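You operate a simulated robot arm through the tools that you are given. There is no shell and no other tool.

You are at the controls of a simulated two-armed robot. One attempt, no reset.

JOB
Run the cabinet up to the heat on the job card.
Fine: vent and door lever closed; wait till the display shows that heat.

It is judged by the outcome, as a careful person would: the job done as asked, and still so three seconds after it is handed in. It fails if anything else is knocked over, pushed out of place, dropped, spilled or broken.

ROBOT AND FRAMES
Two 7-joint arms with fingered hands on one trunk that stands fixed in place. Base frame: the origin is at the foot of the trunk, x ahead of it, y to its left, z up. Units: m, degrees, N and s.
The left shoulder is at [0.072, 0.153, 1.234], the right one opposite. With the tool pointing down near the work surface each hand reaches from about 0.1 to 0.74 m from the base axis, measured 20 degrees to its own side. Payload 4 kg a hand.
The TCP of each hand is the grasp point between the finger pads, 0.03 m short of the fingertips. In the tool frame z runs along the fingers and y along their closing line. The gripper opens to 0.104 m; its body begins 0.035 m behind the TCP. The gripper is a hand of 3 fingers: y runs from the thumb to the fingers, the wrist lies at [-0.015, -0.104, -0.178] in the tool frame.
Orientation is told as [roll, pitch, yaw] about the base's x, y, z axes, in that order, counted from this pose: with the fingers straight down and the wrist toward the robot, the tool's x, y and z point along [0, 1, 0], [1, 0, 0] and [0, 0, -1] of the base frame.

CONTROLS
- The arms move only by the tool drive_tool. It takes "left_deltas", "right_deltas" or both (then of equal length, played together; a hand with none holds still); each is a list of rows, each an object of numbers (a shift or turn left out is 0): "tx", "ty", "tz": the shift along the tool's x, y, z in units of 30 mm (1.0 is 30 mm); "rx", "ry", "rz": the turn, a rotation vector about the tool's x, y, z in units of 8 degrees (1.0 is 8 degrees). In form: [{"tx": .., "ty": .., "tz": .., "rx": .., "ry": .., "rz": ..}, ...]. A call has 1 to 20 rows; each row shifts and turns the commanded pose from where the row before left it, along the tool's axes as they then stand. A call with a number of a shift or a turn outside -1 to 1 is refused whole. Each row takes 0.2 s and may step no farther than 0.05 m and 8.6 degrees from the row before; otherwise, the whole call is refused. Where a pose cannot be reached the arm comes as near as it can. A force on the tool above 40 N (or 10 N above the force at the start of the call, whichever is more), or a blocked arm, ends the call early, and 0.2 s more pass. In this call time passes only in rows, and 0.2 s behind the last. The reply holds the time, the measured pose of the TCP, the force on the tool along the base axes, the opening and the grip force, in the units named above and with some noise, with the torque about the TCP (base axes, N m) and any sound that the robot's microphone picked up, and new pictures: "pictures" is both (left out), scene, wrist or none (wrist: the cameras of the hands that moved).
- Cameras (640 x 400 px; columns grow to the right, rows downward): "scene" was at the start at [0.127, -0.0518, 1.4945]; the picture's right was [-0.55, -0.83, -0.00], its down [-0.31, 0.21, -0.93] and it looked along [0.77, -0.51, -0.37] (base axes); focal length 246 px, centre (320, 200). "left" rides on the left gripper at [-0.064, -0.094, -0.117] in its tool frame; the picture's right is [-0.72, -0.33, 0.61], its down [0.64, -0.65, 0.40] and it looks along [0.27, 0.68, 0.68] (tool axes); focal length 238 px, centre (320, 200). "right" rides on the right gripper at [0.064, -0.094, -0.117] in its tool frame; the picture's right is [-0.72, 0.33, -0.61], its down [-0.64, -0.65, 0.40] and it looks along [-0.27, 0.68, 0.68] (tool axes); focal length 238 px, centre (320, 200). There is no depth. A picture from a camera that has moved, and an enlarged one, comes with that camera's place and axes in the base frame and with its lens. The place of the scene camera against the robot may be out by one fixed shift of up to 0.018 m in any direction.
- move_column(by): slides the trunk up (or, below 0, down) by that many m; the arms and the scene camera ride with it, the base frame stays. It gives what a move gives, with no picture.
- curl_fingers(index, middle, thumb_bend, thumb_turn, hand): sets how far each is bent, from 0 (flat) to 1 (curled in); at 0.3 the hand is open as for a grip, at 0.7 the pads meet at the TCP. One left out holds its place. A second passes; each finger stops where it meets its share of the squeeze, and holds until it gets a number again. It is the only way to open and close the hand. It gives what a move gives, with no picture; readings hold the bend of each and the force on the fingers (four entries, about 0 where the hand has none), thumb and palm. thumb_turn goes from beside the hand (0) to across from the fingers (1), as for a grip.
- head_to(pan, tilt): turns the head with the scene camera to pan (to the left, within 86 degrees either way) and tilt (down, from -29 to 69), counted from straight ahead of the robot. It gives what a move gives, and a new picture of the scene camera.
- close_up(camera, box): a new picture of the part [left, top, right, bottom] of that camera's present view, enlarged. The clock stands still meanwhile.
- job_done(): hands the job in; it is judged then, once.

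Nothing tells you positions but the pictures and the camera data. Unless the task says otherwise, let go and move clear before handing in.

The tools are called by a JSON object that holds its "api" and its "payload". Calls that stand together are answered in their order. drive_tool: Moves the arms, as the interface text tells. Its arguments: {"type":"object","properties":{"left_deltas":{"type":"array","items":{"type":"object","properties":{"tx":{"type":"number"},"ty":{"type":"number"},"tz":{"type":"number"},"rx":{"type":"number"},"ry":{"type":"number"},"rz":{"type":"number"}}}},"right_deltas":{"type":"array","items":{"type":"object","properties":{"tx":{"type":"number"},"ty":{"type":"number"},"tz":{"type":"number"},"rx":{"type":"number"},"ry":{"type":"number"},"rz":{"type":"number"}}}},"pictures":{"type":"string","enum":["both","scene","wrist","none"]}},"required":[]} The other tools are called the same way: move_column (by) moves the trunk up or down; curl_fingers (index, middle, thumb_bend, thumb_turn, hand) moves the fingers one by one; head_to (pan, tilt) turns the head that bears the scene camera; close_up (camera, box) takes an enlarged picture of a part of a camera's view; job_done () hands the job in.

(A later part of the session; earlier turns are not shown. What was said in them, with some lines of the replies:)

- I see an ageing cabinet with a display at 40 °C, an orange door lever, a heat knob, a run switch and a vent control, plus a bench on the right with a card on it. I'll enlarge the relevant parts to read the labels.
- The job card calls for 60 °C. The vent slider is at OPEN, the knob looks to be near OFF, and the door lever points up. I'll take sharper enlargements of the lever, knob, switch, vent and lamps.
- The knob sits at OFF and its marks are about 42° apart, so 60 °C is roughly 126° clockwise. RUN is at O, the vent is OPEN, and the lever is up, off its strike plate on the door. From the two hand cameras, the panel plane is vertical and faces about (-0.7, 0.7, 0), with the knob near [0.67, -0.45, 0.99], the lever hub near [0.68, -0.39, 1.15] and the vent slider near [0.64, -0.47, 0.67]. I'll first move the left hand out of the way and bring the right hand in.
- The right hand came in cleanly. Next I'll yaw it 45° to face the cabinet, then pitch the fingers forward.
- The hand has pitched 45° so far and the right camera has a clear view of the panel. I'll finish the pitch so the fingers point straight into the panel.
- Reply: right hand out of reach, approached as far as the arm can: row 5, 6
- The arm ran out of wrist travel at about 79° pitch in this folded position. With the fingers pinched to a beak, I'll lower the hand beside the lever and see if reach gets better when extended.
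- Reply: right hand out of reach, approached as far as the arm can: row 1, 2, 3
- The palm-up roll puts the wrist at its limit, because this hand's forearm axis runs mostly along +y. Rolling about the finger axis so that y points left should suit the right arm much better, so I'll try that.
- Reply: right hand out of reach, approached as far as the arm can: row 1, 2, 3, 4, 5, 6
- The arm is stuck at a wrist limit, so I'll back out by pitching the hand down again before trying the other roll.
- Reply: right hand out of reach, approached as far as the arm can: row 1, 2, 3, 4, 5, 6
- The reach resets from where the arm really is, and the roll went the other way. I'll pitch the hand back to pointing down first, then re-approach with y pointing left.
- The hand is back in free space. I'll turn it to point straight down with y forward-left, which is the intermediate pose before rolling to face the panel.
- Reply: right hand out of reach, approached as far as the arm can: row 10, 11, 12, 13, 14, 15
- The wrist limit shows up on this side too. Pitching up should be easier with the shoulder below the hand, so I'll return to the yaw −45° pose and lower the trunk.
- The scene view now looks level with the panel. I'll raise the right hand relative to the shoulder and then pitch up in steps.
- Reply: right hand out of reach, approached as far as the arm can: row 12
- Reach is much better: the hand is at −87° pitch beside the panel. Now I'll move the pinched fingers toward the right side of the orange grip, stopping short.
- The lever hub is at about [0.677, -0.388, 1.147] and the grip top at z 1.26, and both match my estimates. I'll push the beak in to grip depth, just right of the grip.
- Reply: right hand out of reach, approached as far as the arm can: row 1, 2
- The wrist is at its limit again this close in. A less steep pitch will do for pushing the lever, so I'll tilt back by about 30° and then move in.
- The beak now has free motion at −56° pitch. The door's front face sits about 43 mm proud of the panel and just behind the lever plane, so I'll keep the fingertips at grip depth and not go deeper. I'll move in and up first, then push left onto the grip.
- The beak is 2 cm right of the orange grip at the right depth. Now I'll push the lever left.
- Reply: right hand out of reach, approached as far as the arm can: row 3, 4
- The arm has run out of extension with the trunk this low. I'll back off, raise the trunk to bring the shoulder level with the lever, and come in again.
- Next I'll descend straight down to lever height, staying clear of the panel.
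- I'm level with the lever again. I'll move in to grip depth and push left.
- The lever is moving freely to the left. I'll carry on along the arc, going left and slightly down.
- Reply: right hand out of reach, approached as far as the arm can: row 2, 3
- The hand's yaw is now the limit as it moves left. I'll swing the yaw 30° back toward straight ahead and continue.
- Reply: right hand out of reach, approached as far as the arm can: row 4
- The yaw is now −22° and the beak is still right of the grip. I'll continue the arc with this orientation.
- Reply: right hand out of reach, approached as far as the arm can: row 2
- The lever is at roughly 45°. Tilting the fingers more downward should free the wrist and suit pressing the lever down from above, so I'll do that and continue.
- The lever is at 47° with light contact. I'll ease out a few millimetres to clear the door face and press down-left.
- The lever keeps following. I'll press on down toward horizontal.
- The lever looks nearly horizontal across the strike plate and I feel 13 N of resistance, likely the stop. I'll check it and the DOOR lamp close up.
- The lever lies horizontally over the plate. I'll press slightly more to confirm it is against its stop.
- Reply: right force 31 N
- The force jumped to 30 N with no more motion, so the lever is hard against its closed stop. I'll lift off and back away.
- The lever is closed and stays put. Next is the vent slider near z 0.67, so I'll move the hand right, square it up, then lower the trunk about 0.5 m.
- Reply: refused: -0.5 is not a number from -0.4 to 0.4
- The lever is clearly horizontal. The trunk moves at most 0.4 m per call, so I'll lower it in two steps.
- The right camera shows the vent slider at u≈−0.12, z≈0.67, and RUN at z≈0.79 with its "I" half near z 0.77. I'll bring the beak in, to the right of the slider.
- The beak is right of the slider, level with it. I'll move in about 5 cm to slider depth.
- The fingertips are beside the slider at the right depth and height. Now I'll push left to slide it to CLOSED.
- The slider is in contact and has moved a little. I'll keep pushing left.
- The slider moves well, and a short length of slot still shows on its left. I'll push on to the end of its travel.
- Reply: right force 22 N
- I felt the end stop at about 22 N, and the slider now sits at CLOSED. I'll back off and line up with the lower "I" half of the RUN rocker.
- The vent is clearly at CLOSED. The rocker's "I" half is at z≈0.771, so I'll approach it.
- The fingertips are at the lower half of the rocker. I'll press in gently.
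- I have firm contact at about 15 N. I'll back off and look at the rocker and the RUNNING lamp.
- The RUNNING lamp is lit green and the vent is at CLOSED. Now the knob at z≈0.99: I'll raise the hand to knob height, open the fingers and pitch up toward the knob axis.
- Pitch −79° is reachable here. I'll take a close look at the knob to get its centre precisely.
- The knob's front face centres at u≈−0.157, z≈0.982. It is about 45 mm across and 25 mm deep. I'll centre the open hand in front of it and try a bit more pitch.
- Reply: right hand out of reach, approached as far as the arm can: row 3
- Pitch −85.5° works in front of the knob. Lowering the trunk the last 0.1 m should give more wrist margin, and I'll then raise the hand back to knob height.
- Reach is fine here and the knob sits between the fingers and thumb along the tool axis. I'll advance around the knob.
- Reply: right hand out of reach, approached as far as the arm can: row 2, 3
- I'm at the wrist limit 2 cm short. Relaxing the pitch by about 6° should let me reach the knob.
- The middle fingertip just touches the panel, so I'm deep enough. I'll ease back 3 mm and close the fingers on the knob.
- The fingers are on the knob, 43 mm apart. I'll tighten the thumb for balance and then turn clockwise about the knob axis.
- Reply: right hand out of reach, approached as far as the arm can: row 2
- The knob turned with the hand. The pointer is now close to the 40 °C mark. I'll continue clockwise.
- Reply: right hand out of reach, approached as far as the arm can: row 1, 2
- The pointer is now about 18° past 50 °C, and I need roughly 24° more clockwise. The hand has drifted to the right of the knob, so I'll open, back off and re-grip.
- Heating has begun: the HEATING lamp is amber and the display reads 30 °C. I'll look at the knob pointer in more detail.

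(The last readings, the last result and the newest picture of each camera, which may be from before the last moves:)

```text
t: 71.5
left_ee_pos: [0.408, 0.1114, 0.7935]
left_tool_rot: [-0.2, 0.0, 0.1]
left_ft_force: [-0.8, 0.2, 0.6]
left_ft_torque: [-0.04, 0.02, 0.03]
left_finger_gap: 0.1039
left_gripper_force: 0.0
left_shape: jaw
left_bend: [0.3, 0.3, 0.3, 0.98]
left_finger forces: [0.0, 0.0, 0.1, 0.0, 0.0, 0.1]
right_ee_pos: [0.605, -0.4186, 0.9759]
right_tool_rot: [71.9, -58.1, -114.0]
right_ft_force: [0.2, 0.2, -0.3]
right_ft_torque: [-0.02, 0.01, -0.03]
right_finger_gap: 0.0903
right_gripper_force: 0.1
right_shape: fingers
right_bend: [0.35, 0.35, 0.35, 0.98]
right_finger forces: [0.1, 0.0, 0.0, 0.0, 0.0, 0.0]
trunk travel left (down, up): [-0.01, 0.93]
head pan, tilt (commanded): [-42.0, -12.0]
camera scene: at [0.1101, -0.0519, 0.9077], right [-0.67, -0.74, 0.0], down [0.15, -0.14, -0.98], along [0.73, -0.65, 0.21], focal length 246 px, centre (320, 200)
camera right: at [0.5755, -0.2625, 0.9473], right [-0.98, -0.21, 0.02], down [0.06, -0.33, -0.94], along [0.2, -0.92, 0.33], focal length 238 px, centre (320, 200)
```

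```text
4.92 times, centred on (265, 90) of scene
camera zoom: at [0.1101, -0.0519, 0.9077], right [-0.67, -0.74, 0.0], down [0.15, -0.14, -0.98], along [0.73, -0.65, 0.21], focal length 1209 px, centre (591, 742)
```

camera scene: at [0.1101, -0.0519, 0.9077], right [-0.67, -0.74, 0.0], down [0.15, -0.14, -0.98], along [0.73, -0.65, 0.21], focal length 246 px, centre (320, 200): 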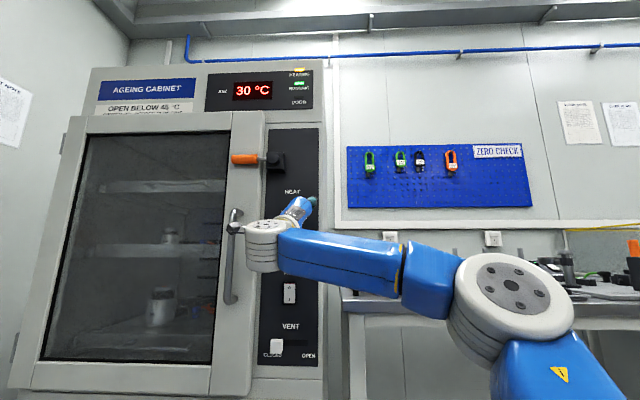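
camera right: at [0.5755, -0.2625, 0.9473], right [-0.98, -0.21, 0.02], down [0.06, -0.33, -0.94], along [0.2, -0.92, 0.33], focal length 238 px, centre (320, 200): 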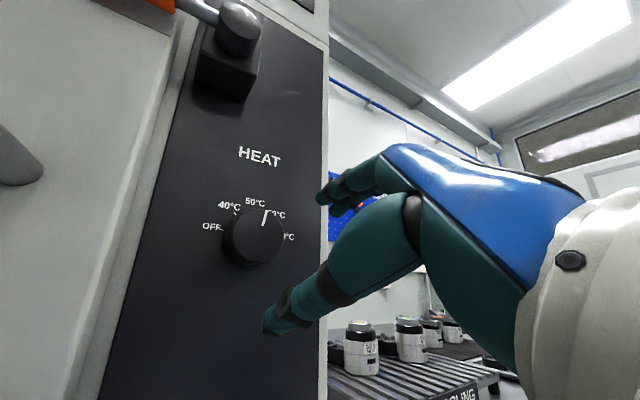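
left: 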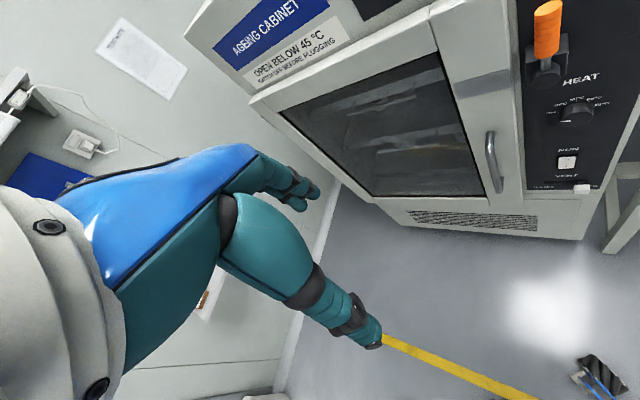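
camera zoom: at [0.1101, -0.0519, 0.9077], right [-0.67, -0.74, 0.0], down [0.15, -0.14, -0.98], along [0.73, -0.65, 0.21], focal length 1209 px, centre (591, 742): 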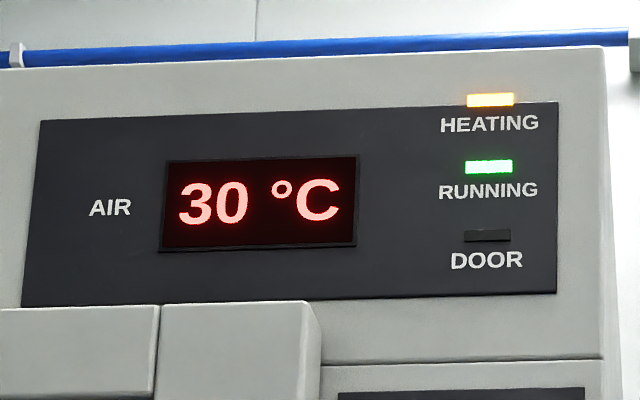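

The pointer is about 10° past 50 °C, so I need around 32° more. I'll unroll the hand, re-centre on the knob and make another short clockwise stroke.

{"api": "drive_tool", "payload": {"right_deltas": [{"ry": -0.179, "rz": -0.923}, {"ry": -0.179, "rz": -0.923}, {"ry": -0.179, "rz": -0.923}, {"ry": -0.179, "rz": -0.923}, {"tx": 0.8, "ty": 0.2}], "pictures": "wrist"}}

```text
t: 72.7
left_ee_pos: [0.4086, 0.1112, 0.793]
left_tool_rot: [-0.2, 0.1, 0.1]
left_ft_force: [-0.8, 0.5, 0.1]
left_ft_torque: [0.03, -0.01, 0.0]
left_finger_gap: 0.1037
left_gripper_force: 0.0
left_shape: jaw
left_bend: [0.3, 0.3, 0.3, 0.98]
left_finger forces: [0.0, 0.0, 0.0, 0.0, 0.1, 0.0]
right_ee_pos: [0.6255, -0.403, 0.9784]
right_tool_rot: [-0.2, -79.1, -44.7]
right_ft_force: [-0.1, 0.1, 0.4]
right_ft_torque: [-0.01, 0.0, -0.03]
right_finger_gap: 0.09
right_gripper_force: 0.1
right_shape: fingers
right_bend: [0.35, 0.35, 0.35, 0.98]
right_finger forces: [0.1, 0.1, 0.0, 0.1, 0.0, 0.0]
trunk travel left (down, up): [-0.01, 0.93]
head pan, tilt (commanded): [-42.0, -12.0]
camera right: at [0.5763, -0.2646, 0.9091], right [-0.89, -0.13, 0.44], down [-0.26, -0.65, -0.72], along [0.37, -0.75, 0.54], focal length 238 px, centre (320, 200)
```

right: 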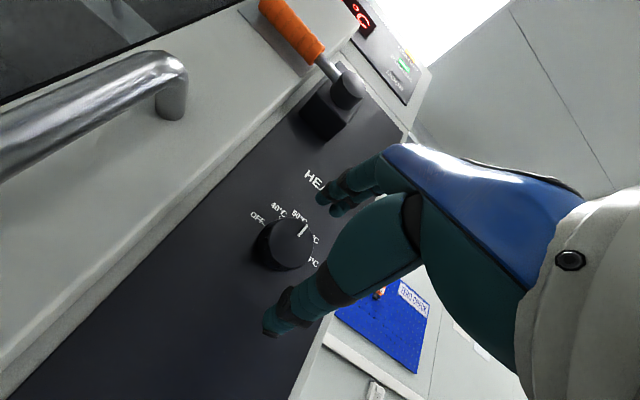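

I'm re-centred. I'll try starting from a slightly counter-clockwise roll so the whole stroke stays in reach.

{"api": "drive_tool", "payload": {"right_deltas": [{"ry": -0.179, "rz": -0.923}, {"ry": -0.179, "rz": -0.923}], "pictures": "none"}}

```text
t: 73.3
left_ee_pos: [0.4082, 0.1105, 0.794]
left_tool_rot: [-0.2, 0.0, 0.1]
left_ft_force: [0.0, 0.7, 0.2]
left_ft_torque: [0.0, 0.03, 0.02]
left_finger_gap: 0.1038
left_gripper_force: 0.1
left_shape: jaw
left_bend: [0.3, 0.3, 0.3, 0.98]
left_finger forces: [0.0, 0.0, 0.0, 0.1, 0.1, 0.0]
right_ee_pos: [0.6232, -0.4046, 0.9797]
right_tool_rot: [-54.7, -71.4, 8.4]
right_ft_force: [1.2, -0.2, 0.1]
right_ft_torque: [0.0, 0.03, 0.02]
right_finger_gap: 0.0902
right_gripper_force: 0.0
right_shape: fingers
right_bend: [0.35, 0.35, 0.35, 0.98]
right_finger forces: [0.0, 0.1, 0.0, 0.1, 0.0, 0.0]
trunk travel left (down, up): [-0.01, 0.93]
head pan, tilt (commanded): [-42.0, -12.0]
```

A roll of −15° is fully reachable. I'll add one more step, then move in around the knob.

{"api": "drive_tool", "payload": {"right_deltas": [{"ry": -0.179, "rz": -0.923}, {"ty": 0.15, "tz": 0.6}, {"ty": 0.15, "tz": 0.55}], "pictures": "wrist"}}

{"api": "close_up", "payload": {"camera": "right", "box": [200, 140, 400, 340]}}

```text
t: 74.1
left_ee_pos: [0.4078, 0.1107, 0.7939]
left_tool_rot: [0.0, 0.1, 0.0]
left_ft_force: [0.8, -0.9, -0.4]
left_ft_torque: [0.0, -0.02, -0.02]
left_finger_gap: 0.1035
left_gripper_force: 0.2
left_shape: jaw
left_bend: [0.3, 0.3, 0.3, 0.98]
left_finger forces: [0.0, 0.0, 0.1, 0.1, 0.0, 0.0]
right_ee_pos: [0.6492, -0.4281, 0.9827]
right_tool_rot: [-65.5, -65.1, 18.2]
right_ft_force: [0.3, 1.0, 0.3]
right_ft_torque: [0.02, -0.01, 0.0]
right_finger_gap: 0.0902
right_gripper_force: 0.0
right_shape: fingers
right_bend: [0.35, 0.35, 0.35, 0.98]
right_finger forces: [0.1, 0.0, 0.0, 0.0, 0.0, 0.0]
trunk travel left (down, up): [-0.01, 0.93]
head pan, tilt (commanded): [-42.0, -12.0]
camera right: at [0.5789, -0.3126, 0.8929], right [-0.73, 0.03, 0.68], down [-0.42, -0.81, -0.42], along [0.53, -0.59, 0.6], focal length 238 px, centre (320, 200)
```

right: 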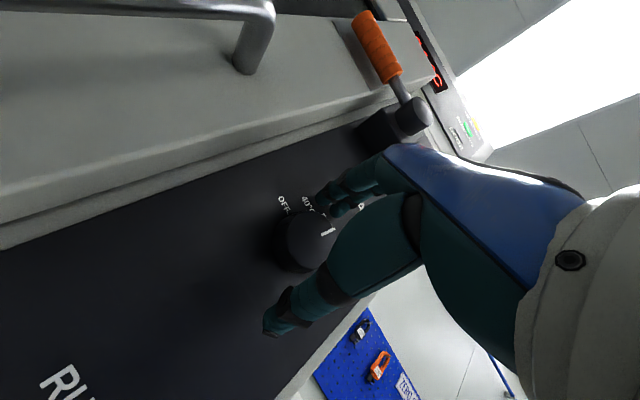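

```text
2.00 times, centred on (300, 240) of right
camera zoom: at [0.5789, -0.3126, 0.8929], right [-0.73, 0.03, 0.68], down [-0.42, -0.81, -0.42], along [0.53, -0.59, 0.6], focal length 477 px, centre (360, 120)
```

zoom: 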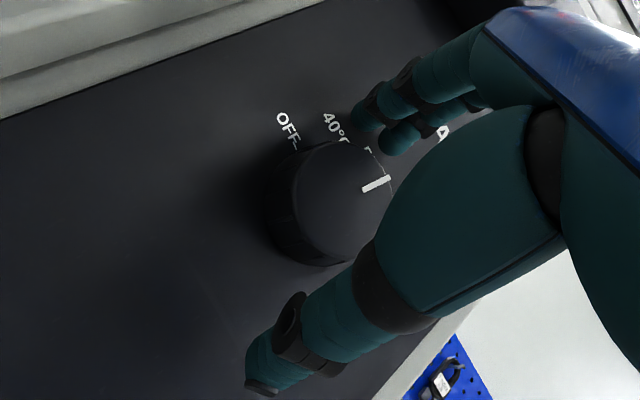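

I'm centred on the knob. Closing the grip now.

{"api": "curl_fingers", "payload": {"hand": "right", "index": 0.62, "middle": 0.62, "thumb_bend": 0.68}}

{"api": "close_up", "payload": {"camera": "right", "box": [220, 160, 400, 320]}}

```text
t: 75.1
left_ee_pos: [0.4072, 0.1119, 0.7932]
left_tool_rot: [-0.1, 0.0, 0.2]
left_ft_force: [-0.2, 1.0, 0.4]
left_ft_torque: [0.03, -0.01, 0.02]
left_finger_gap: 0.1036
left_gripper_force: 0.0
left_shape: jaw
left_bend: [0.3, 0.3, 0.3, 0.98]
left_finger forces: [0.1, 0.0, 0.0, 0.0, 0.0, 0.1]
right_ee_pos: [0.6486, -0.4261, 0.9845]
right_tool_rot: [-65.7, -65.2, 18.5]
right_ft_force: [5.8, -1.4, 13.2]
right_ft_torque: [-0.3, -0.27, 0.09]
right_finger_gap: 0.0405
right_gripper_force: 12.7
right_shape: fingers
right_bend: [0.49, 0.54, 0.61, 1.0]
right_finger forces: [9.8, 9.4, 0.1, 0.0, 5.7, 0.1]
trunk travel left (down, up): [-0.01, 0.93]
head pan, tilt (commanded): [-42.0, -12.0]
```

```text
2.50 times, centred on (310, 240) of right
camera zoom: at [0.5778, -0.3108, 0.8948], right [-0.74, 0.03, 0.68], down [-0.42, -0.81, -0.42], along [0.53, -0.59, 0.61], focal length 596 px, centre (345, 100)
```

zoom: 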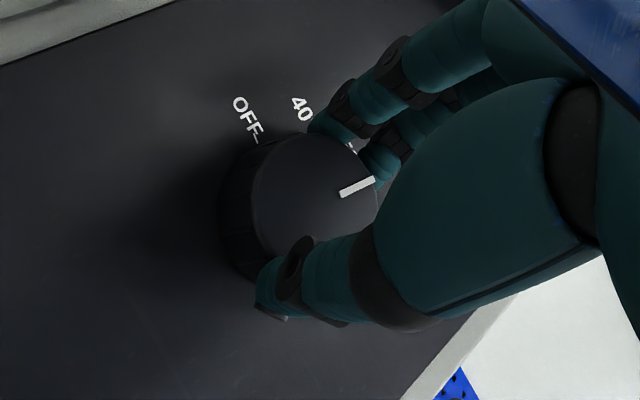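

The grip is balanced and the pointer is about 13° right of 50. Turning clockwise in two-row steps.

{"api": "drive_tool", "payload": {"right_deltas": [{"ry": 0.179, "rz": 0.923}, {"ry": 0.179, "rz": 0.923}], "pictures": "none"}}

{"api": "close_up", "payload": {"camera": "right", "box": [220, 160, 400, 320]}}

```text
t: 75.7
left_ee_pos: [0.4071, 0.112, 0.7941]
left_tool_rot: [-0.2, -0.1, 0.1]
left_ft_force: [-0.3, -0.2, 1.1]
left_ft_torque: [0.03, -0.01, 0.01]
left_finger_gap: 0.1036
left_gripper_force: 0.1
left_shape: jaw
left_bend: [0.3, 0.3, 0.3, 0.98]
left_finger forces: [0.0, 0.0, 0.1, 0.1, 0.1, 0.0]
right_ee_pos: [0.6492, -0.4276, 0.9828]
right_tool_rot: [-34.7, -76.9, -11.1]
right_ft_force: [2.5, 0.7, 10.9]
right_ft_torque: [-0.23, -0.28, 0.1]
right_finger_gap: 0.0405
right_gripper_force: 12.8
right_shape: fingers
right_bend: [0.49, 0.54, 0.61, 1.0]
right_finger forces: [10.3, 7.9, 0.1, 0.1, 7.0, 0.0]
trunk travel left (down, up): [-0.01, 0.93]
head pan, tilt (commanded): [-42.0, -12.0]
```

```text
2.50 times, centred on (310, 240) of right
camera zoom: at [0.5933, -0.2956, 0.9062], right [-0.85, -0.08, 0.52], down [-0.32, -0.71, -0.63], along [0.42, -0.7, 0.57], focal length 596 px, centre (345, 100)
```

zoom: 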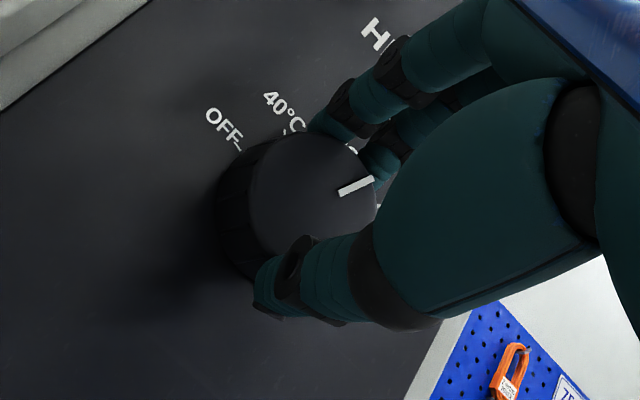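

The knob follows the hand almost exactly and the pointer is now about 27° right. Two more rows should reach the 60 mark.

{"api": "drive_tool", "payload": {"right_deltas": [{"ry": 0.179, "rz": 0.923}, {"ry": 0.179, "rz": 0.923}], "pictures": "none"}}

{"api": "close_up", "payload": {"camera": "right", "box": [220, 160, 400, 320]}}

{"api": "close_up", "payload": {"camera": "scene", "box": [200, 60, 330, 120]}}

```text
t: 76.3
left_ee_pos: [0.4065, 0.1116, 0.7936]
left_tool_rot: [-0.2, 0.0, 0.1]
left_ft_force: [-0.2, -0.2, -0.3]
left_ft_torque: [-0.01, 0.01, -0.04]
left_finger_gap: 0.1037
left_gripper_force: 0.1
left_shape: jaw
left_bend: [0.3, 0.3, 0.3, 0.98]
left_finger forces: [0.0, 0.1, 0.1, 0.1, 0.0, 0.0]
right_ee_pos: [0.6477, -0.4288, 0.9845]
right_tool_rot: [35.6, -76.8, -79.8]
right_ft_force: [-0.7, 1.8, 8.7]
right_ft_torque: [-0.2, -0.17, 0.04]
right_finger_gap: 0.0406
right_gripper_force: 12.1
right_shape: fingers
right_bend: [0.5, 0.54, 0.61, 1.0]
right_finger forces: [8.8, 7.2, 0.0, 0.0, 9.1, 0.0]
trunk travel left (down, up): [-0.01, 0.93]
head pan, tilt (commanded): [-42.0, -12.0]
```

```text
2.50 times, centred on (310, 240) of right
camera zoom: at [0.6064, -0.283, 0.9233], right [-0.93, -0.16, 0.34], down [-0.19, -0.58, -0.8], along [0.32, -0.8, 0.5], focal length 596 px, centre (345, 100)
```

zoom: 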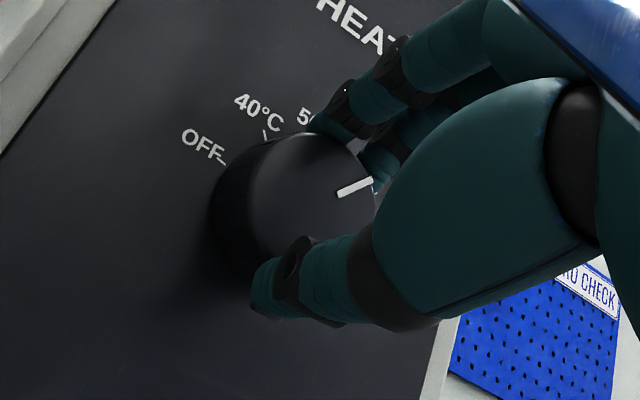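

```text
4.92 times, centred on (265, 90) of scene
camera zoom: at [0.1088, -0.0518, 0.9079], right [-0.67, -0.74, 0.0], down [0.15, -0.14, -0.98], along [0.73, -0.65, 0.21], focal length 1209 px, centre (591, 742)
```

zoom: 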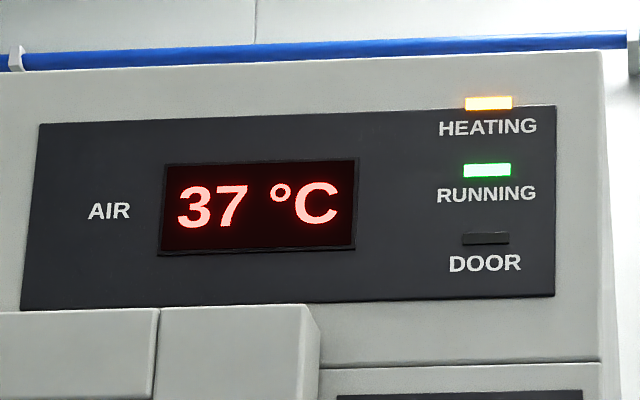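

The pointer reads about 43° right of 50, right at the 60 °C mark, and the air is at 37 °C and rising. I'll loosen slightly and pull straight out along the knob axis to keep the setting.

{"api": "curl_fingers", "payload": {"hand": "right", "index": 0.45, "middle": 0.48, "thumb_bend": 0.54}}

{"api": "drive_tool", "payload": {"right_deltas": [{"ty": -0.1, "tz": -0.5}, {"ty": -0.1, "tz": -0.6}, {"ty": -0.1, "tz": -0.7}], "pictures": "wrist"}}

{"api": "close_up", "payload": {"camera": "right", "box": [200, 160, 360, 300]}}

```text
t: 77.3
left_ee_pos: [0.4087, 0.1108, 0.7927]
left_tool_rot: [-0.1, -0.1, 0.0]
left_ft_force: [-0.2, -0.1, -0.4]
left_ft_torque: [-0.01, -0.03, -0.02]
left_finger_gap: 0.1036
left_gripper_force: 0.0
left_shape: jaw
left_bend: [0.3, 0.3, 0.3, 0.98]
left_finger forces: [0.0, 0.1, 0.1, 0.1, 0.0, 0.0]
right_ee_pos: [0.6511, -0.429, 0.9825]
right_tool_rot: [35.0, -76.7, -79.2]
right_ft_force: [-0.1, 0.4, 0.2]
right_ft_torque: [-0.04, -0.03, -0.03]
right_finger_gap: 0.0533
right_gripper_force: 0.0
right_shape: fingers
right_bend: [0.45, 0.48, 0.54, 1.0]
right_finger forces: [0.1, 0.0, 0.0, 0.0, 0.0, 0.1]
trunk travel left (down, up): [-0.01, 0.93]
head pan, tilt (commanded): [-42.0, -12.0]
```

```text
t: 78.1
left_ee_pos: [0.4067, 0.1113, 0.794]
left_tool_rot: [-0.1, 0.0, 0.2]
left_ft_force: [0.1, -0.3, -0.4]
left_ft_torque: [0.0, 0.0, 0.0]
left_finger_gap: 0.1037
left_gripper_force: 0.1
left_shape: jaw
left_bend: [0.3, 0.3, 0.3, 0.98]
left_finger forces: [0.0, 0.0, 0.0, 0.1, 0.1, 0.0]
right_ee_pos: [0.6102, -0.3896, 0.9831]
right_tool_rot: [34.9, -76.7, -79.3]
right_ft_force: [1.0, 0.7, 0.4]
right_ft_torque: [0.03, -0.01, 0.05]
right_finger_gap: 0.0533
right_gripper_force: 0.1
right_shape: fingers
right_bend: [0.45, 0.48, 0.54, 1.0]
right_finger forces: [0.0, 0.0, 0.0, 0.1, 0.1, 0.0]
trunk travel left (down, up): [-0.01, 0.93]
head pan, tilt (commanded): [-42.0, -12.0]
camera right: at [0.5684, -0.2454, 0.9227], right [-0.93, -0.16, 0.34], down [-0.19, -0.57, -0.8], along [0.32, -0.8, 0.5], focal length 238 px, centre (320, 200)
```

right: 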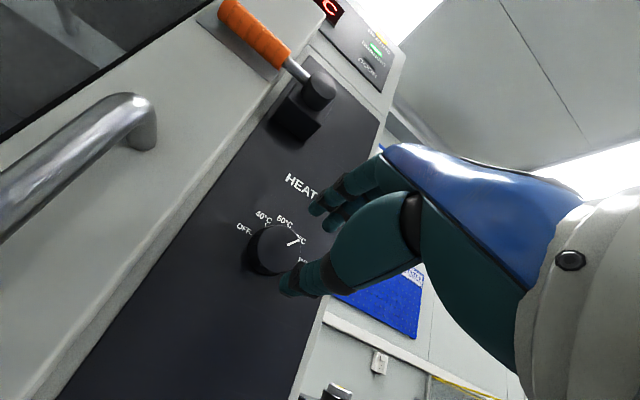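

```text
2.86 times, centred on (280, 230) of right
camera zoom: at [0.5684, -0.2454, 0.9227], right [-0.93, -0.16, 0.34], down [-0.19, -0.57, -0.8], along [0.32, -0.8, 0.5], focal length 681 px, centre (434, 114)
```

zoom: 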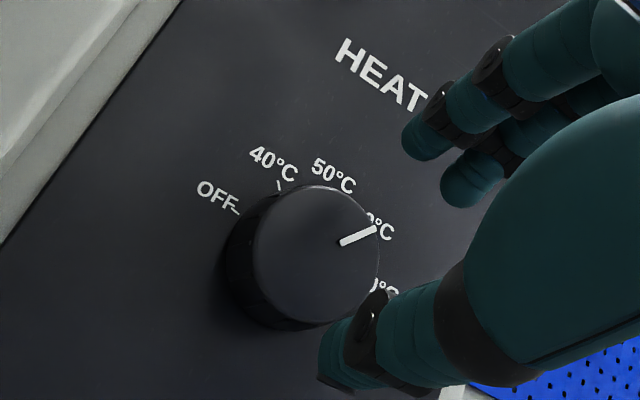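

It released cleanly and the pointer is close to 60 °C. I'll move the hand well clear and watch the display.

{"api": "drive_tool", "payload": {"right_deltas": [{"tz": -0.9}, {"tz": -0.9}, {"tz": -0.9}, {"tz": -0.9}, {"tx": -0.8}, {"tx": -0.8}, {"tx": -0.8}, {"tx": -0.8}], "pictures": "scene"}}

{"api": "close_up", "payload": {"camera": "scene", "box": [260, 180, 330, 240]}}

{"api": "close_up", "payload": {"camera": "scene", "box": [200, 60, 330, 120]}}

```text
t: 79.9
left_ee_pos: [0.4067, 0.1093, 0.7923]
left_tool_rot: [0.0, 0.1, 0.0]
left_ft_force: [0.7, 1.1, -0.2]
left_ft_torque: [0.01, -0.02, 0.01]
left_finger_gap: 0.1038
left_gripper_force: 0.0
left_shape: jaw
left_bend: [0.3, 0.3, 0.3, 0.98]
left_finger forces: [0.0, 0.0, 0.0, 0.1, 0.0, 0.0]
right_ee_pos: [0.4678, -0.3882, 0.9933]
right_tool_rot: [35.3, -76.8, -79.4]
right_ft_force: [-0.2, 0.0, -0.4]
right_ft_torque: [0.01, 0.0, -0.02]
right_finger_gap: 0.0532
right_gripper_force: 0.0
right_shape: fingers
right_bend: [0.45, 0.48, 0.54, 1.0]
right_finger forces: [0.1, 0.0, 0.0, 0.0, 0.0, 0.1]
trunk travel left (down, up): [-0.01, 0.93]
head pan, tilt (commanded): [-42.0, -12.0]
camera scene: at [0.1098, -0.0539, 0.9076], right [-0.67, -0.74, 0.0], down [0.15, -0.14, -0.98], along [0.73, -0.65, 0.21], focal length 246 px, centre (320, 200)
```

scene: 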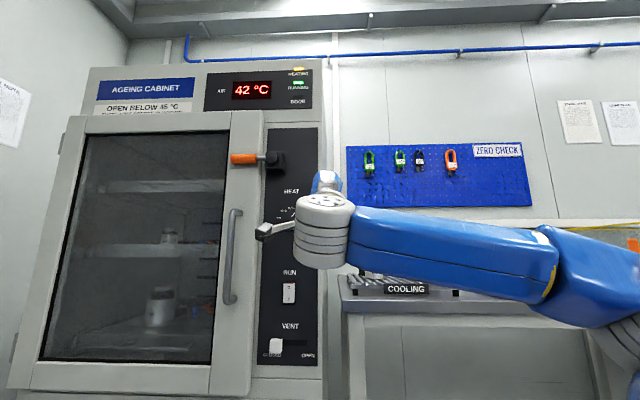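

```text
6.67 times, centred on (295, 210) of scene
camera zoom: at [0.1098, -0.0539, 0.9076], right [-0.67, -0.74, 0.0], down [0.15, -0.14, -0.98], along [0.73, -0.65, 0.21], focal length 1638 px, centre (487, 133)
```

zoom: 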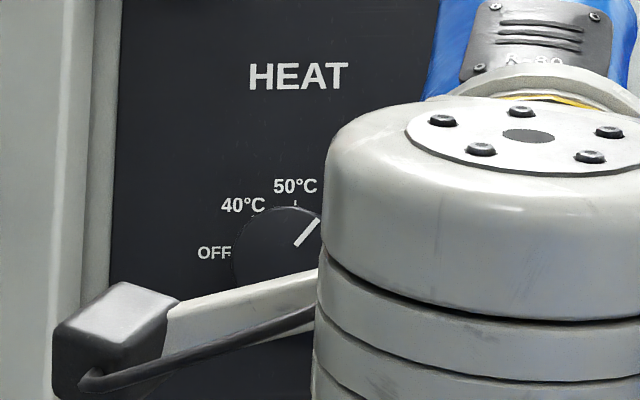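

```text
4.92 times, centred on (265, 90) of scene
camera zoom: at [0.1098, -0.0539, 0.9076], right [-0.67, -0.74, 0.0], down [0.15, -0.14, -0.98], along [0.73, -0.65, 0.21], focal length 1209 px, centre (591, 742)
```

zoom: 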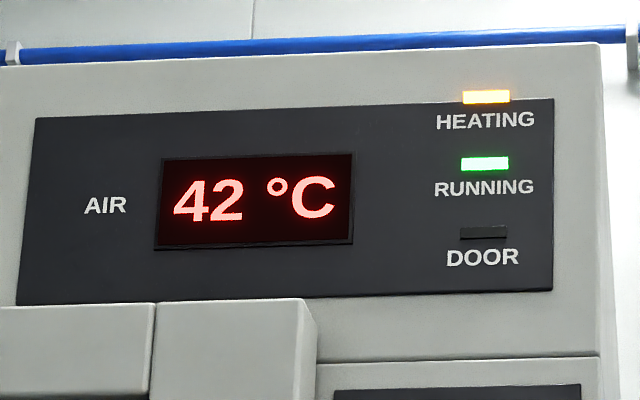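

The pointer looks right at the 60 mark and the air is 42 °C. I'll lower the hand a little so the whole knob is in view while waiting.

{"api": "drive_tool", "payload": {"right_deltas": [{"ty": -0.9}, {"ty": -0.9}, {"ty": -0.9}, {"ty": -0.9}, {"ty": -0.9}, {"ty": -0.9}], "pictures": "scene"}}

{"api": "close_up", "payload": {"camera": "scene", "box": [265, 185, 325, 235]}}

```text
t: 81.3
left_ee_pos: [0.4074, 0.11, 0.7938]
left_tool_rot: [0.0, 0.1, 0.1]
left_ft_force: [-0.8, 0.5, -0.3]
left_ft_torque: [0.02, -0.02, 0.0]
left_finger_gap: 0.104
left_gripper_force: 0.1
left_shape: jaw
left_bend: [0.3, 0.3, 0.3, 0.98]
left_finger forces: [0.1, 0.1, 0.1, 0.1, 0.1, 0.1]
right_ee_pos: [0.4621, -0.3469, 0.8323]
right_tool_rot: [35.1, -76.7, -79.5]
right_ft_force: [-0.2, 0.3, 0.4]
right_ft_torque: [0.0, 0.0, -0.03]
right_finger_gap: 0.0532
right_gripper_force: 0.1
right_shape: fingers
right_bend: [0.45, 0.48, 0.54, 1.0]
right_finger forces: [0.0, 0.0, 0.1, 0.0, 0.1, 0.0]
trunk travel left (down, up): [-0.01, 0.93]
head pan, tilt (commanded): [-42.0, -12.0]
camera scene: at [0.1101, -0.0532, 0.9076], right [-0.67, -0.74, 0.0], down [0.15, -0.14, -0.98], along [0.73, -0.65, 0.21], focal length 246 px, centre (320, 200)
```

scene: 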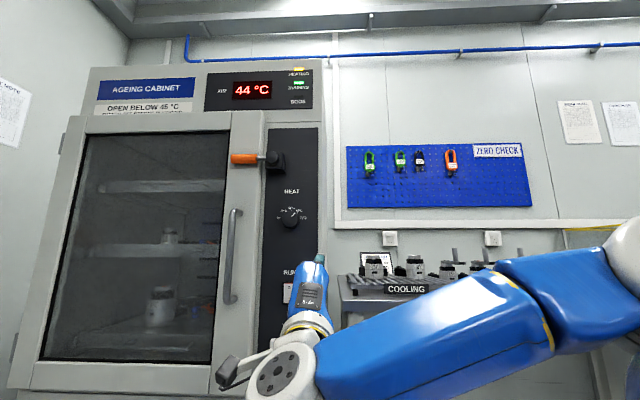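

```text
8.00 times, centred on (295, 210) of scene
camera zoom: at [0.1101, -0.0532, 0.9076], right [-0.67, -0.74, 0.0], down [0.15, -0.14, -0.98], along [0.73, -0.65, 0.21], focal length 1965 px, centre (520, 120)
```

zoom: 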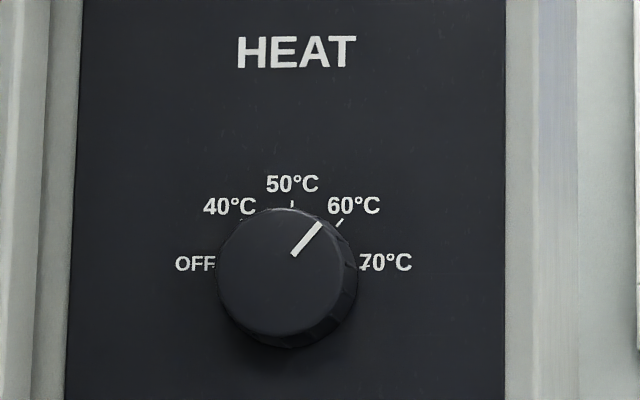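

The pointer sits on the 60 °C mark (about 40° right of top, matching the tick). The air is 44 °C, so I'll wait and watch.

{"api": "drive_tool", "payload": {"right_deltas": [{}, {}, {}, {}, {}, {}, {}, {}, {}, {}, {}, {}, {}, {}, {}, {}, {}, {}, {}, {}], "pictures": "none"}}

{"api": "drive_tool", "payload": {"right_deltas": [{}, {}, {}, {}, {}, {}, {}, {}, {}, {}, {}, {}, {}, {}, {}, {}, {}, {}, {}, {}], "pictures": "none"}}

{"api": "close_up", "payload": {"camera": "scene", "box": [200, 60, 330, 120]}}

```text
t: 85.5
left_ee_pos: [0.4087, 0.1111, 0.7922]
left_tool_rot: [0.0, 0.0, 0.1]
left_ft_force: [0.2, -0.4, 0.1]
left_ft_torque: [-0.03, 0.02, 0.0]
left_finger_gap: 0.1037
left_gripper_force: 0.0
left_shape: jaw
left_bend: [0.3, 0.3, 0.3, 0.98]
left_finger forces: [0.1, 0.0, 0.0, 0.0, 0.0, 0.1]
right_ee_pos: [0.4638, -0.3463, 0.8335]
right_tool_rot: [35.1, -76.7, -79.3]
right_ft_force: [-0.5, 0.4, -0.8]
right_ft_torque: [0.01, -0.01, 0.01]
right_finger_gap: 0.0529
right_gripper_force: 0.0
right_shape: fingers
right_bend: [0.45, 0.48, 0.54, 1.0]
right_finger forces: [0.0, 0.0, 0.0, 0.0, 0.1, 0.0]
trunk travel left (down, up): [-0.01, 0.93]
head pan, tilt (commanded): [-42.0, -12.0]
```

```text
t: 89.7
left_ee_pos: [0.4088, 0.1101, 0.7933]
left_tool_rot: [0.0, 0.0, 0.0]
left_ft_force: [-1.1, 0.1, 0.3]
left_ft_torque: [-0.02, -0.02, 0.01]
left_finger_gap: 0.1036
left_gripper_force: 0.1
left_shape: jaw
left_bend: [0.3, 0.3, 0.3, 0.98]
left_finger forces: [0.0, 0.0, 0.0, 0.0, 0.0, 0.0]
right_ee_pos: [0.4621, -0.3457, 0.8339]
right_tool_rot: [35.2, -76.7, -79.2]
right_ft_force: [-0.5, -0.6, -0.2]
right_ft_torque: [-0.01, 0.02, 0.02]
right_finger_gap: 0.0533
right_gripper_force: 0.0
right_shape: fingers
right_bend: [0.45, 0.48, 0.54, 1.0]
right_finger forces: [0.0, 0.0, 0.0, 0.1, 0.1, 0.0]
trunk travel left (down, up): [-0.01, 0.93]
head pan, tilt (commanded): [-42.0, -12.0]
```

```text
4.92 times, centred on (265, 90) of scene
camera zoom: at [0.1099, -0.0531, 0.9076], right [-0.67, -0.74, 0.0], down [0.15, -0.14, -0.98], along [0.73, -0.65, 0.21], focal length 1209 px, centre (591, 742)
```

zoom: 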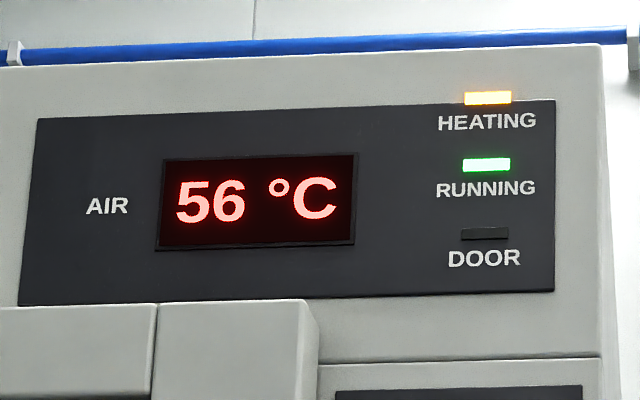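

The air is at 56 °C and still heating. I'll wait a little longer in short steps.

{"api": "drive_tool", "payload": {"right_deltas": [{}, {}, {}, {}, {}, {}, {}, {}, {}, {}, {}, {}], "pictures": "none"}}

{"api": "close_up", "payload": {"camera": "scene", "box": [200, 60, 330, 120]}}

```text
t: 92.3
left_ee_pos: [0.4073, 0.1101, 0.7927]
left_tool_rot: [0.0, 0.0, 0.2]
left_ft_force: [0.3, 0.5, -1.0]
left_ft_torque: [0.03, -0.02, 0.0]
left_finger_gap: 0.1035
left_gripper_force: 0.1
left_shape: jaw
left_bend: [0.3, 0.3, 0.3, 0.98]
left_finger forces: [0.0, 0.0, 0.0, 0.0, 0.1, 0.0]
right_ee_pos: [0.4625, -0.3447, 0.8328]
right_tool_rot: [35.1, -76.7, -79.3]
right_ft_force: [0.0, 0.0, -0.4]
right_ft_torque: [-0.02, -0.01, 0.04]
right_finger_gap: 0.0534
right_gripper_force: 0.1
right_shape: fingers
right_bend: [0.45, 0.48, 0.54, 1.0]
right_finger forces: [0.0, 0.0, 0.0, 0.0, 0.1, 0.0]
trunk travel left (down, up): [-0.01, 0.93]
head pan, tilt (commanded): [-42.0, -12.0]
```

```text
4.92 times, centred on (265, 90) of scene
camera zoom: at [0.1099, -0.0531, 0.9076], right [-0.67, -0.74, 0.0], down [0.15, -0.14, -0.98], along [0.73, -0.65, 0.21], focal length 1209 px, centre (591, 742)
```

zoom: 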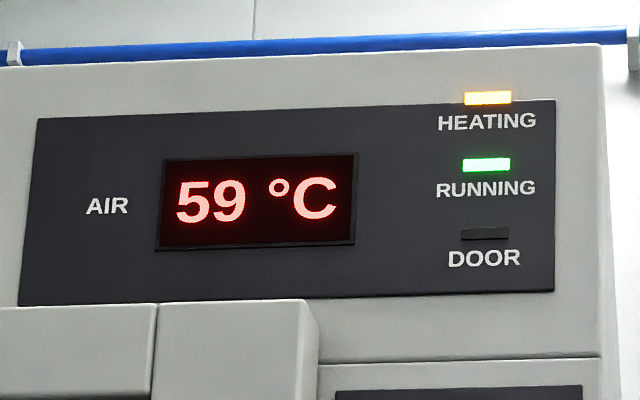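

It reads 59 °C. I'll wait another couple of seconds and then watch whether it settles at 60.

{"api": "drive_tool", "payload": {"right_deltas": [{}, {}, {}, {}, {}, {}, {}, {}], "pictures": "none"}}

{"api": "close_up", "payload": {"camera": "scene", "box": [200, 60, 330, 120]}}

{"api": "drive_tool", "payload": {"right_deltas": [{}, {}, {}, {}, {}, {}, {}, {}, {}, {}, {}, {}, {}, {}], "pictures": "none"}}

{"api": "close_up", "payload": {"camera": "scene", "box": [200, 60, 330, 120]}}

```text
t: 94.1
left_ee_pos: [0.4077, 0.1104, 0.7935]
left_tool_rot: [-0.1, 0.0, 0.1]
left_ft_force: [-0.6, -0.7, 0.1]
left_ft_torque: [0.01, -0.02, 0.02]
left_finger_gap: 0.1034
left_gripper_force: 0.0
left_shape: jaw
left_bend: [0.3, 0.3, 0.3, 0.98]
left_finger forces: [0.0, 0.1, 0.0, 0.0, 0.1, 0.1]
right_ee_pos: [0.4639, -0.3455, 0.8322]
right_tool_rot: [35.1, -76.6, -79.4]
right_ft_force: [-0.7, 0.7, 0.0]
right_ft_torque: [0.0, 0.0, -0.01]
right_finger_gap: 0.0532
right_gripper_force: 0.0
right_shape: fingers
right_bend: [0.45, 0.48, 0.54, 1.0]
right_finger forces: [0.0, 0.0, 0.1, 0.1, 0.0, 0.0]
trunk travel left (down, up): [-0.01, 0.93]
head pan, tilt (commanded): [-42.0, -12.0]
```

```text
4.92 times, centred on (265, 90) of scene
camera zoom: at [0.1099, -0.0531, 0.9076], right [-0.67, -0.74, 0.0], down [0.15, -0.14, -0.98], along [0.73, -0.65, 0.21], focal length 1209 px, centre (591, 742)
```

zoom: 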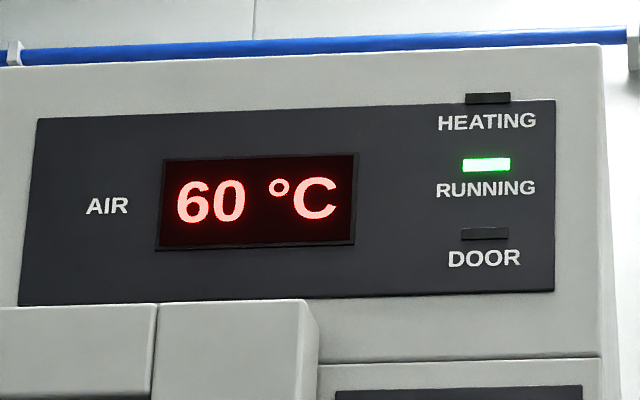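

```text
t: 97.1
left_ee_pos: [0.4079, 0.1097, 0.7931]
left_tool_rot: [-0.1, 0.0, 0.1]
left_ft_force: [-1.2, -1.4, 0.5]
left_ft_torque: [-0.01, 0.01, -0.02]
left_finger_gap: 0.1038
left_gripper_force: 0.0
left_shape: jaw
left_bend: [0.3, 0.3, 0.3, 0.98]
left_finger forces: [0.0, 0.0, 0.0, 0.0, 0.0, 0.1]
right_ee_pos: [0.4632, -0.3459, 0.8333]
right_tool_rot: [35.2, -76.7, -79.3]
right_ft_force: [0.3, 0.0, -1.2]
right_ft_torque: [0.06, -0.03, -0.01]
right_finger_gap: 0.0531
right_gripper_force: 0.1
right_shape: fingers
right_bend: [0.45, 0.48, 0.54, 1.0]
right_finger forces: [0.0, 0.0, 0.0, 0.0, 0.0, 0.0]
trunk travel left (down, up): [-0.01, 0.93]
head pan, tilt (commanded): [-42.0, -12.0]
```

```text
4.92 times, centred on (265, 90) of scene
camera zoom: at [0.1099, -0.0531, 0.9076], right [-0.67, -0.74, 0.0], down [0.15, -0.14, -0.98], along [0.73, -0.65, 0.21], focal length 1209 px, centre (591, 742)
```

zoom: 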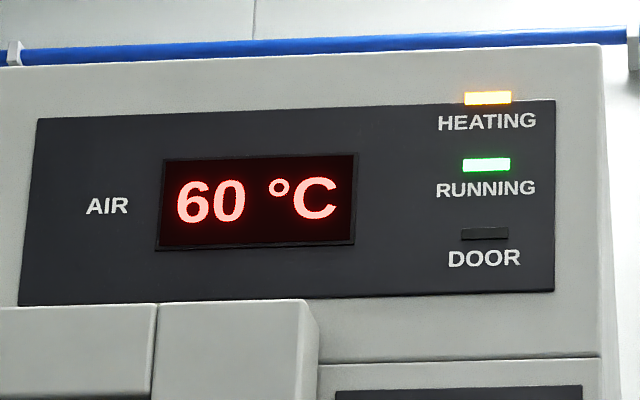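

The display shows 60 °C with the thermostat cycling around it. I'll check once more that it holds, and that the lever, vent and bench are as they should be.

{"api": "drive_tool", "payload": {"right_deltas": [{}, {}, {}, {}, {}, {}, {}, {}, {}, {}], "pictures": "scene"}}

{"api": "close_up", "payload": {"camera": "scene", "box": [200, 60, 340, 240]}}

{"api": "close_up", "payload": {"camera": "right", "box": [0, 0, 640, 400]}}

{"api": "close_up", "payload": {"camera": "scene", "box": [330, 230, 640, 400]}}

```text
t: 99.3
left_ee_pos: [0.4076, 0.1104, 0.7934]
left_tool_rot: [-0.1, 0.1, 0.1]
left_ft_force: [-0.5, -0.9, -0.9]
left_ft_torque: [-0.02, 0.01, 0.0]
left_finger_gap: 0.1039
left_gripper_force: 0.0
left_shape: jaw
left_bend: [0.3, 0.3, 0.3, 0.98]
left_finger forces: [0.1, 0.1, 0.0, 0.0, 0.0, 0.0]
right_ee_pos: [0.4628, -0.3455, 0.8341]
right_tool_rot: [35.2, -76.7, -79.3]
right_ft_force: [0.0, -0.3, 0.9]
right_ft_torque: [-0.02, 0.02, 0.01]
right_finger_gap: 0.053
right_gripper_force: 0.0
right_shape: fingers
right_bend: [0.45, 0.48, 0.54, 1.0]
right_finger forces: [0.1, 0.0, 0.1, 0.0, 0.0, 0.1]
trunk travel left (down, up): [-0.01, 0.93]
head pan, tilt (commanded): [-42.0, -12.0]
camera scene: at [0.1099, -0.0531, 0.9076], right [-0.67, -0.74, 0.0], down [0.15, -0.14, -0.98], along [0.73, -0.65, 0.21], focal length 246 px, centre (320, 200)
```

scene: 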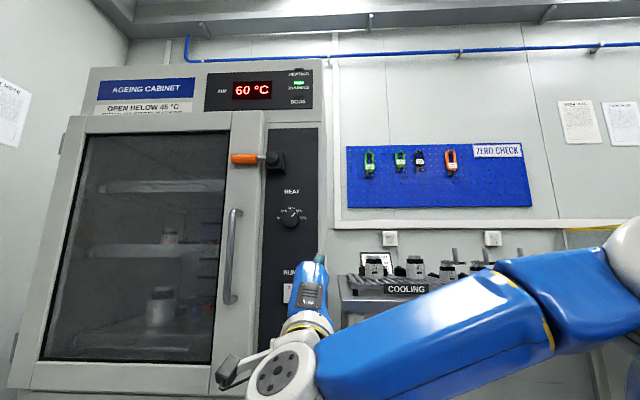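

```text
2.22 times, centred on (270, 150) of scene
camera zoom: at [0.1099, -0.0531, 0.9076], right [-0.67, -0.74, 0.0], down [0.15, -0.14, -0.98], along [0.73, -0.65, 0.21], focal length 546 px, centre (431, 311)
```

zoom: 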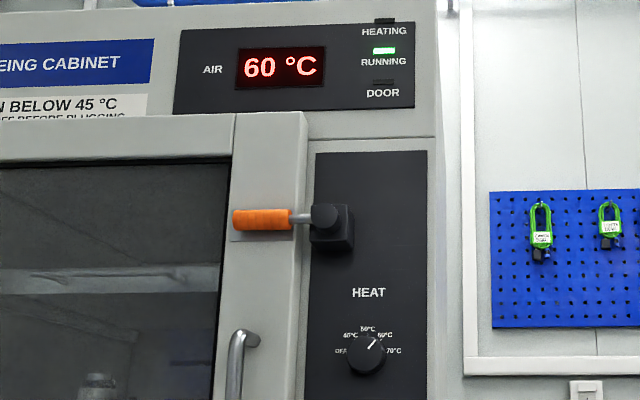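

```text
1.00 times, centred on (320, 200) of right (not enlarged: the box is as wide or as high as the picture)
camera zoom: at [0.4203, -0.2012, 0.7727], right [-0.93, -0.16, 0.34], down [-0.19, -0.58, -0.8], along [0.32, -0.8, 0.5], focal length 238 px, centre (320, 200)
```

zoom: 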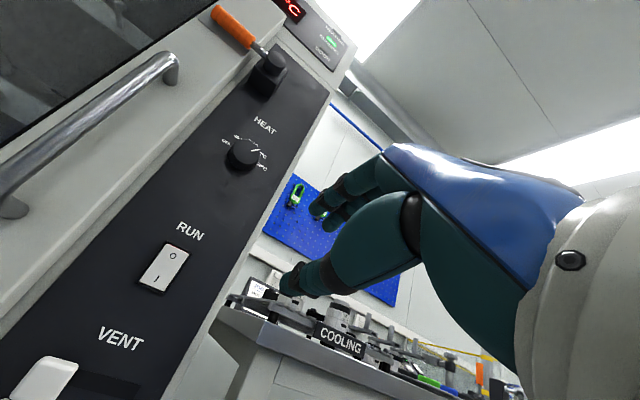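

```text
2.06 times, centred on (485, 315) of scene
camera zoom: at [0.1099, -0.0531, 0.9076], right [-0.67, -0.74, 0.0], down [0.15, -0.14, -0.98], along [0.73, -0.65, 0.21], focal length 507 px, centre (-21, -37)
```

zoom: 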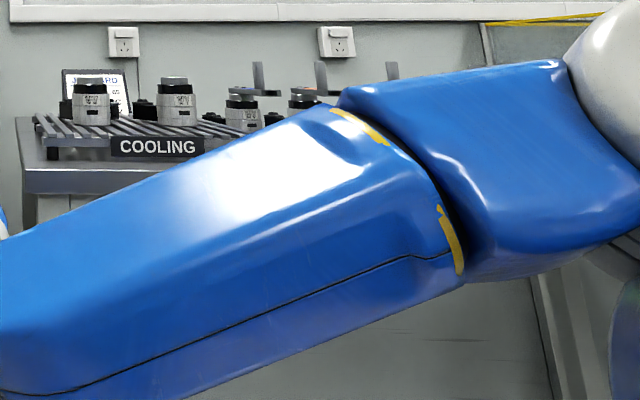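

The display holds 60 °C with the thermostat cycling. The lever is horizontal (closed), the vent is at CLOSED, RUN is on, the bench items look undisturbed, and both hands are clear. Handing the job in.

{"api": "job_done", "payload": {}}

```text
The job is handed in.
```

The cabinet is running at the job-card heat: the display reads 60 °C and held there for about 5 seconds before I handed the job in. The HEATING lamp was cycling on and off, so the thermostat is controlling at that setting.

- **Door lever:** closed. I pushed it down across the plate on the door until it hit its stop.
- **Vent:** closed. The slider is at the CLOSED end of its slot.
- **Heat knob:** on the 60 °C mark.
- **RUN:** switched on, with the RUNNING lamp lit green.

The DOOR lamp stayed dark throughout, both before and after I closed the lever, so I relied on the lever's position and stop instead. Both hands are clear of the cabinet, and nothing on the bench looked disturbed in the last pictures.
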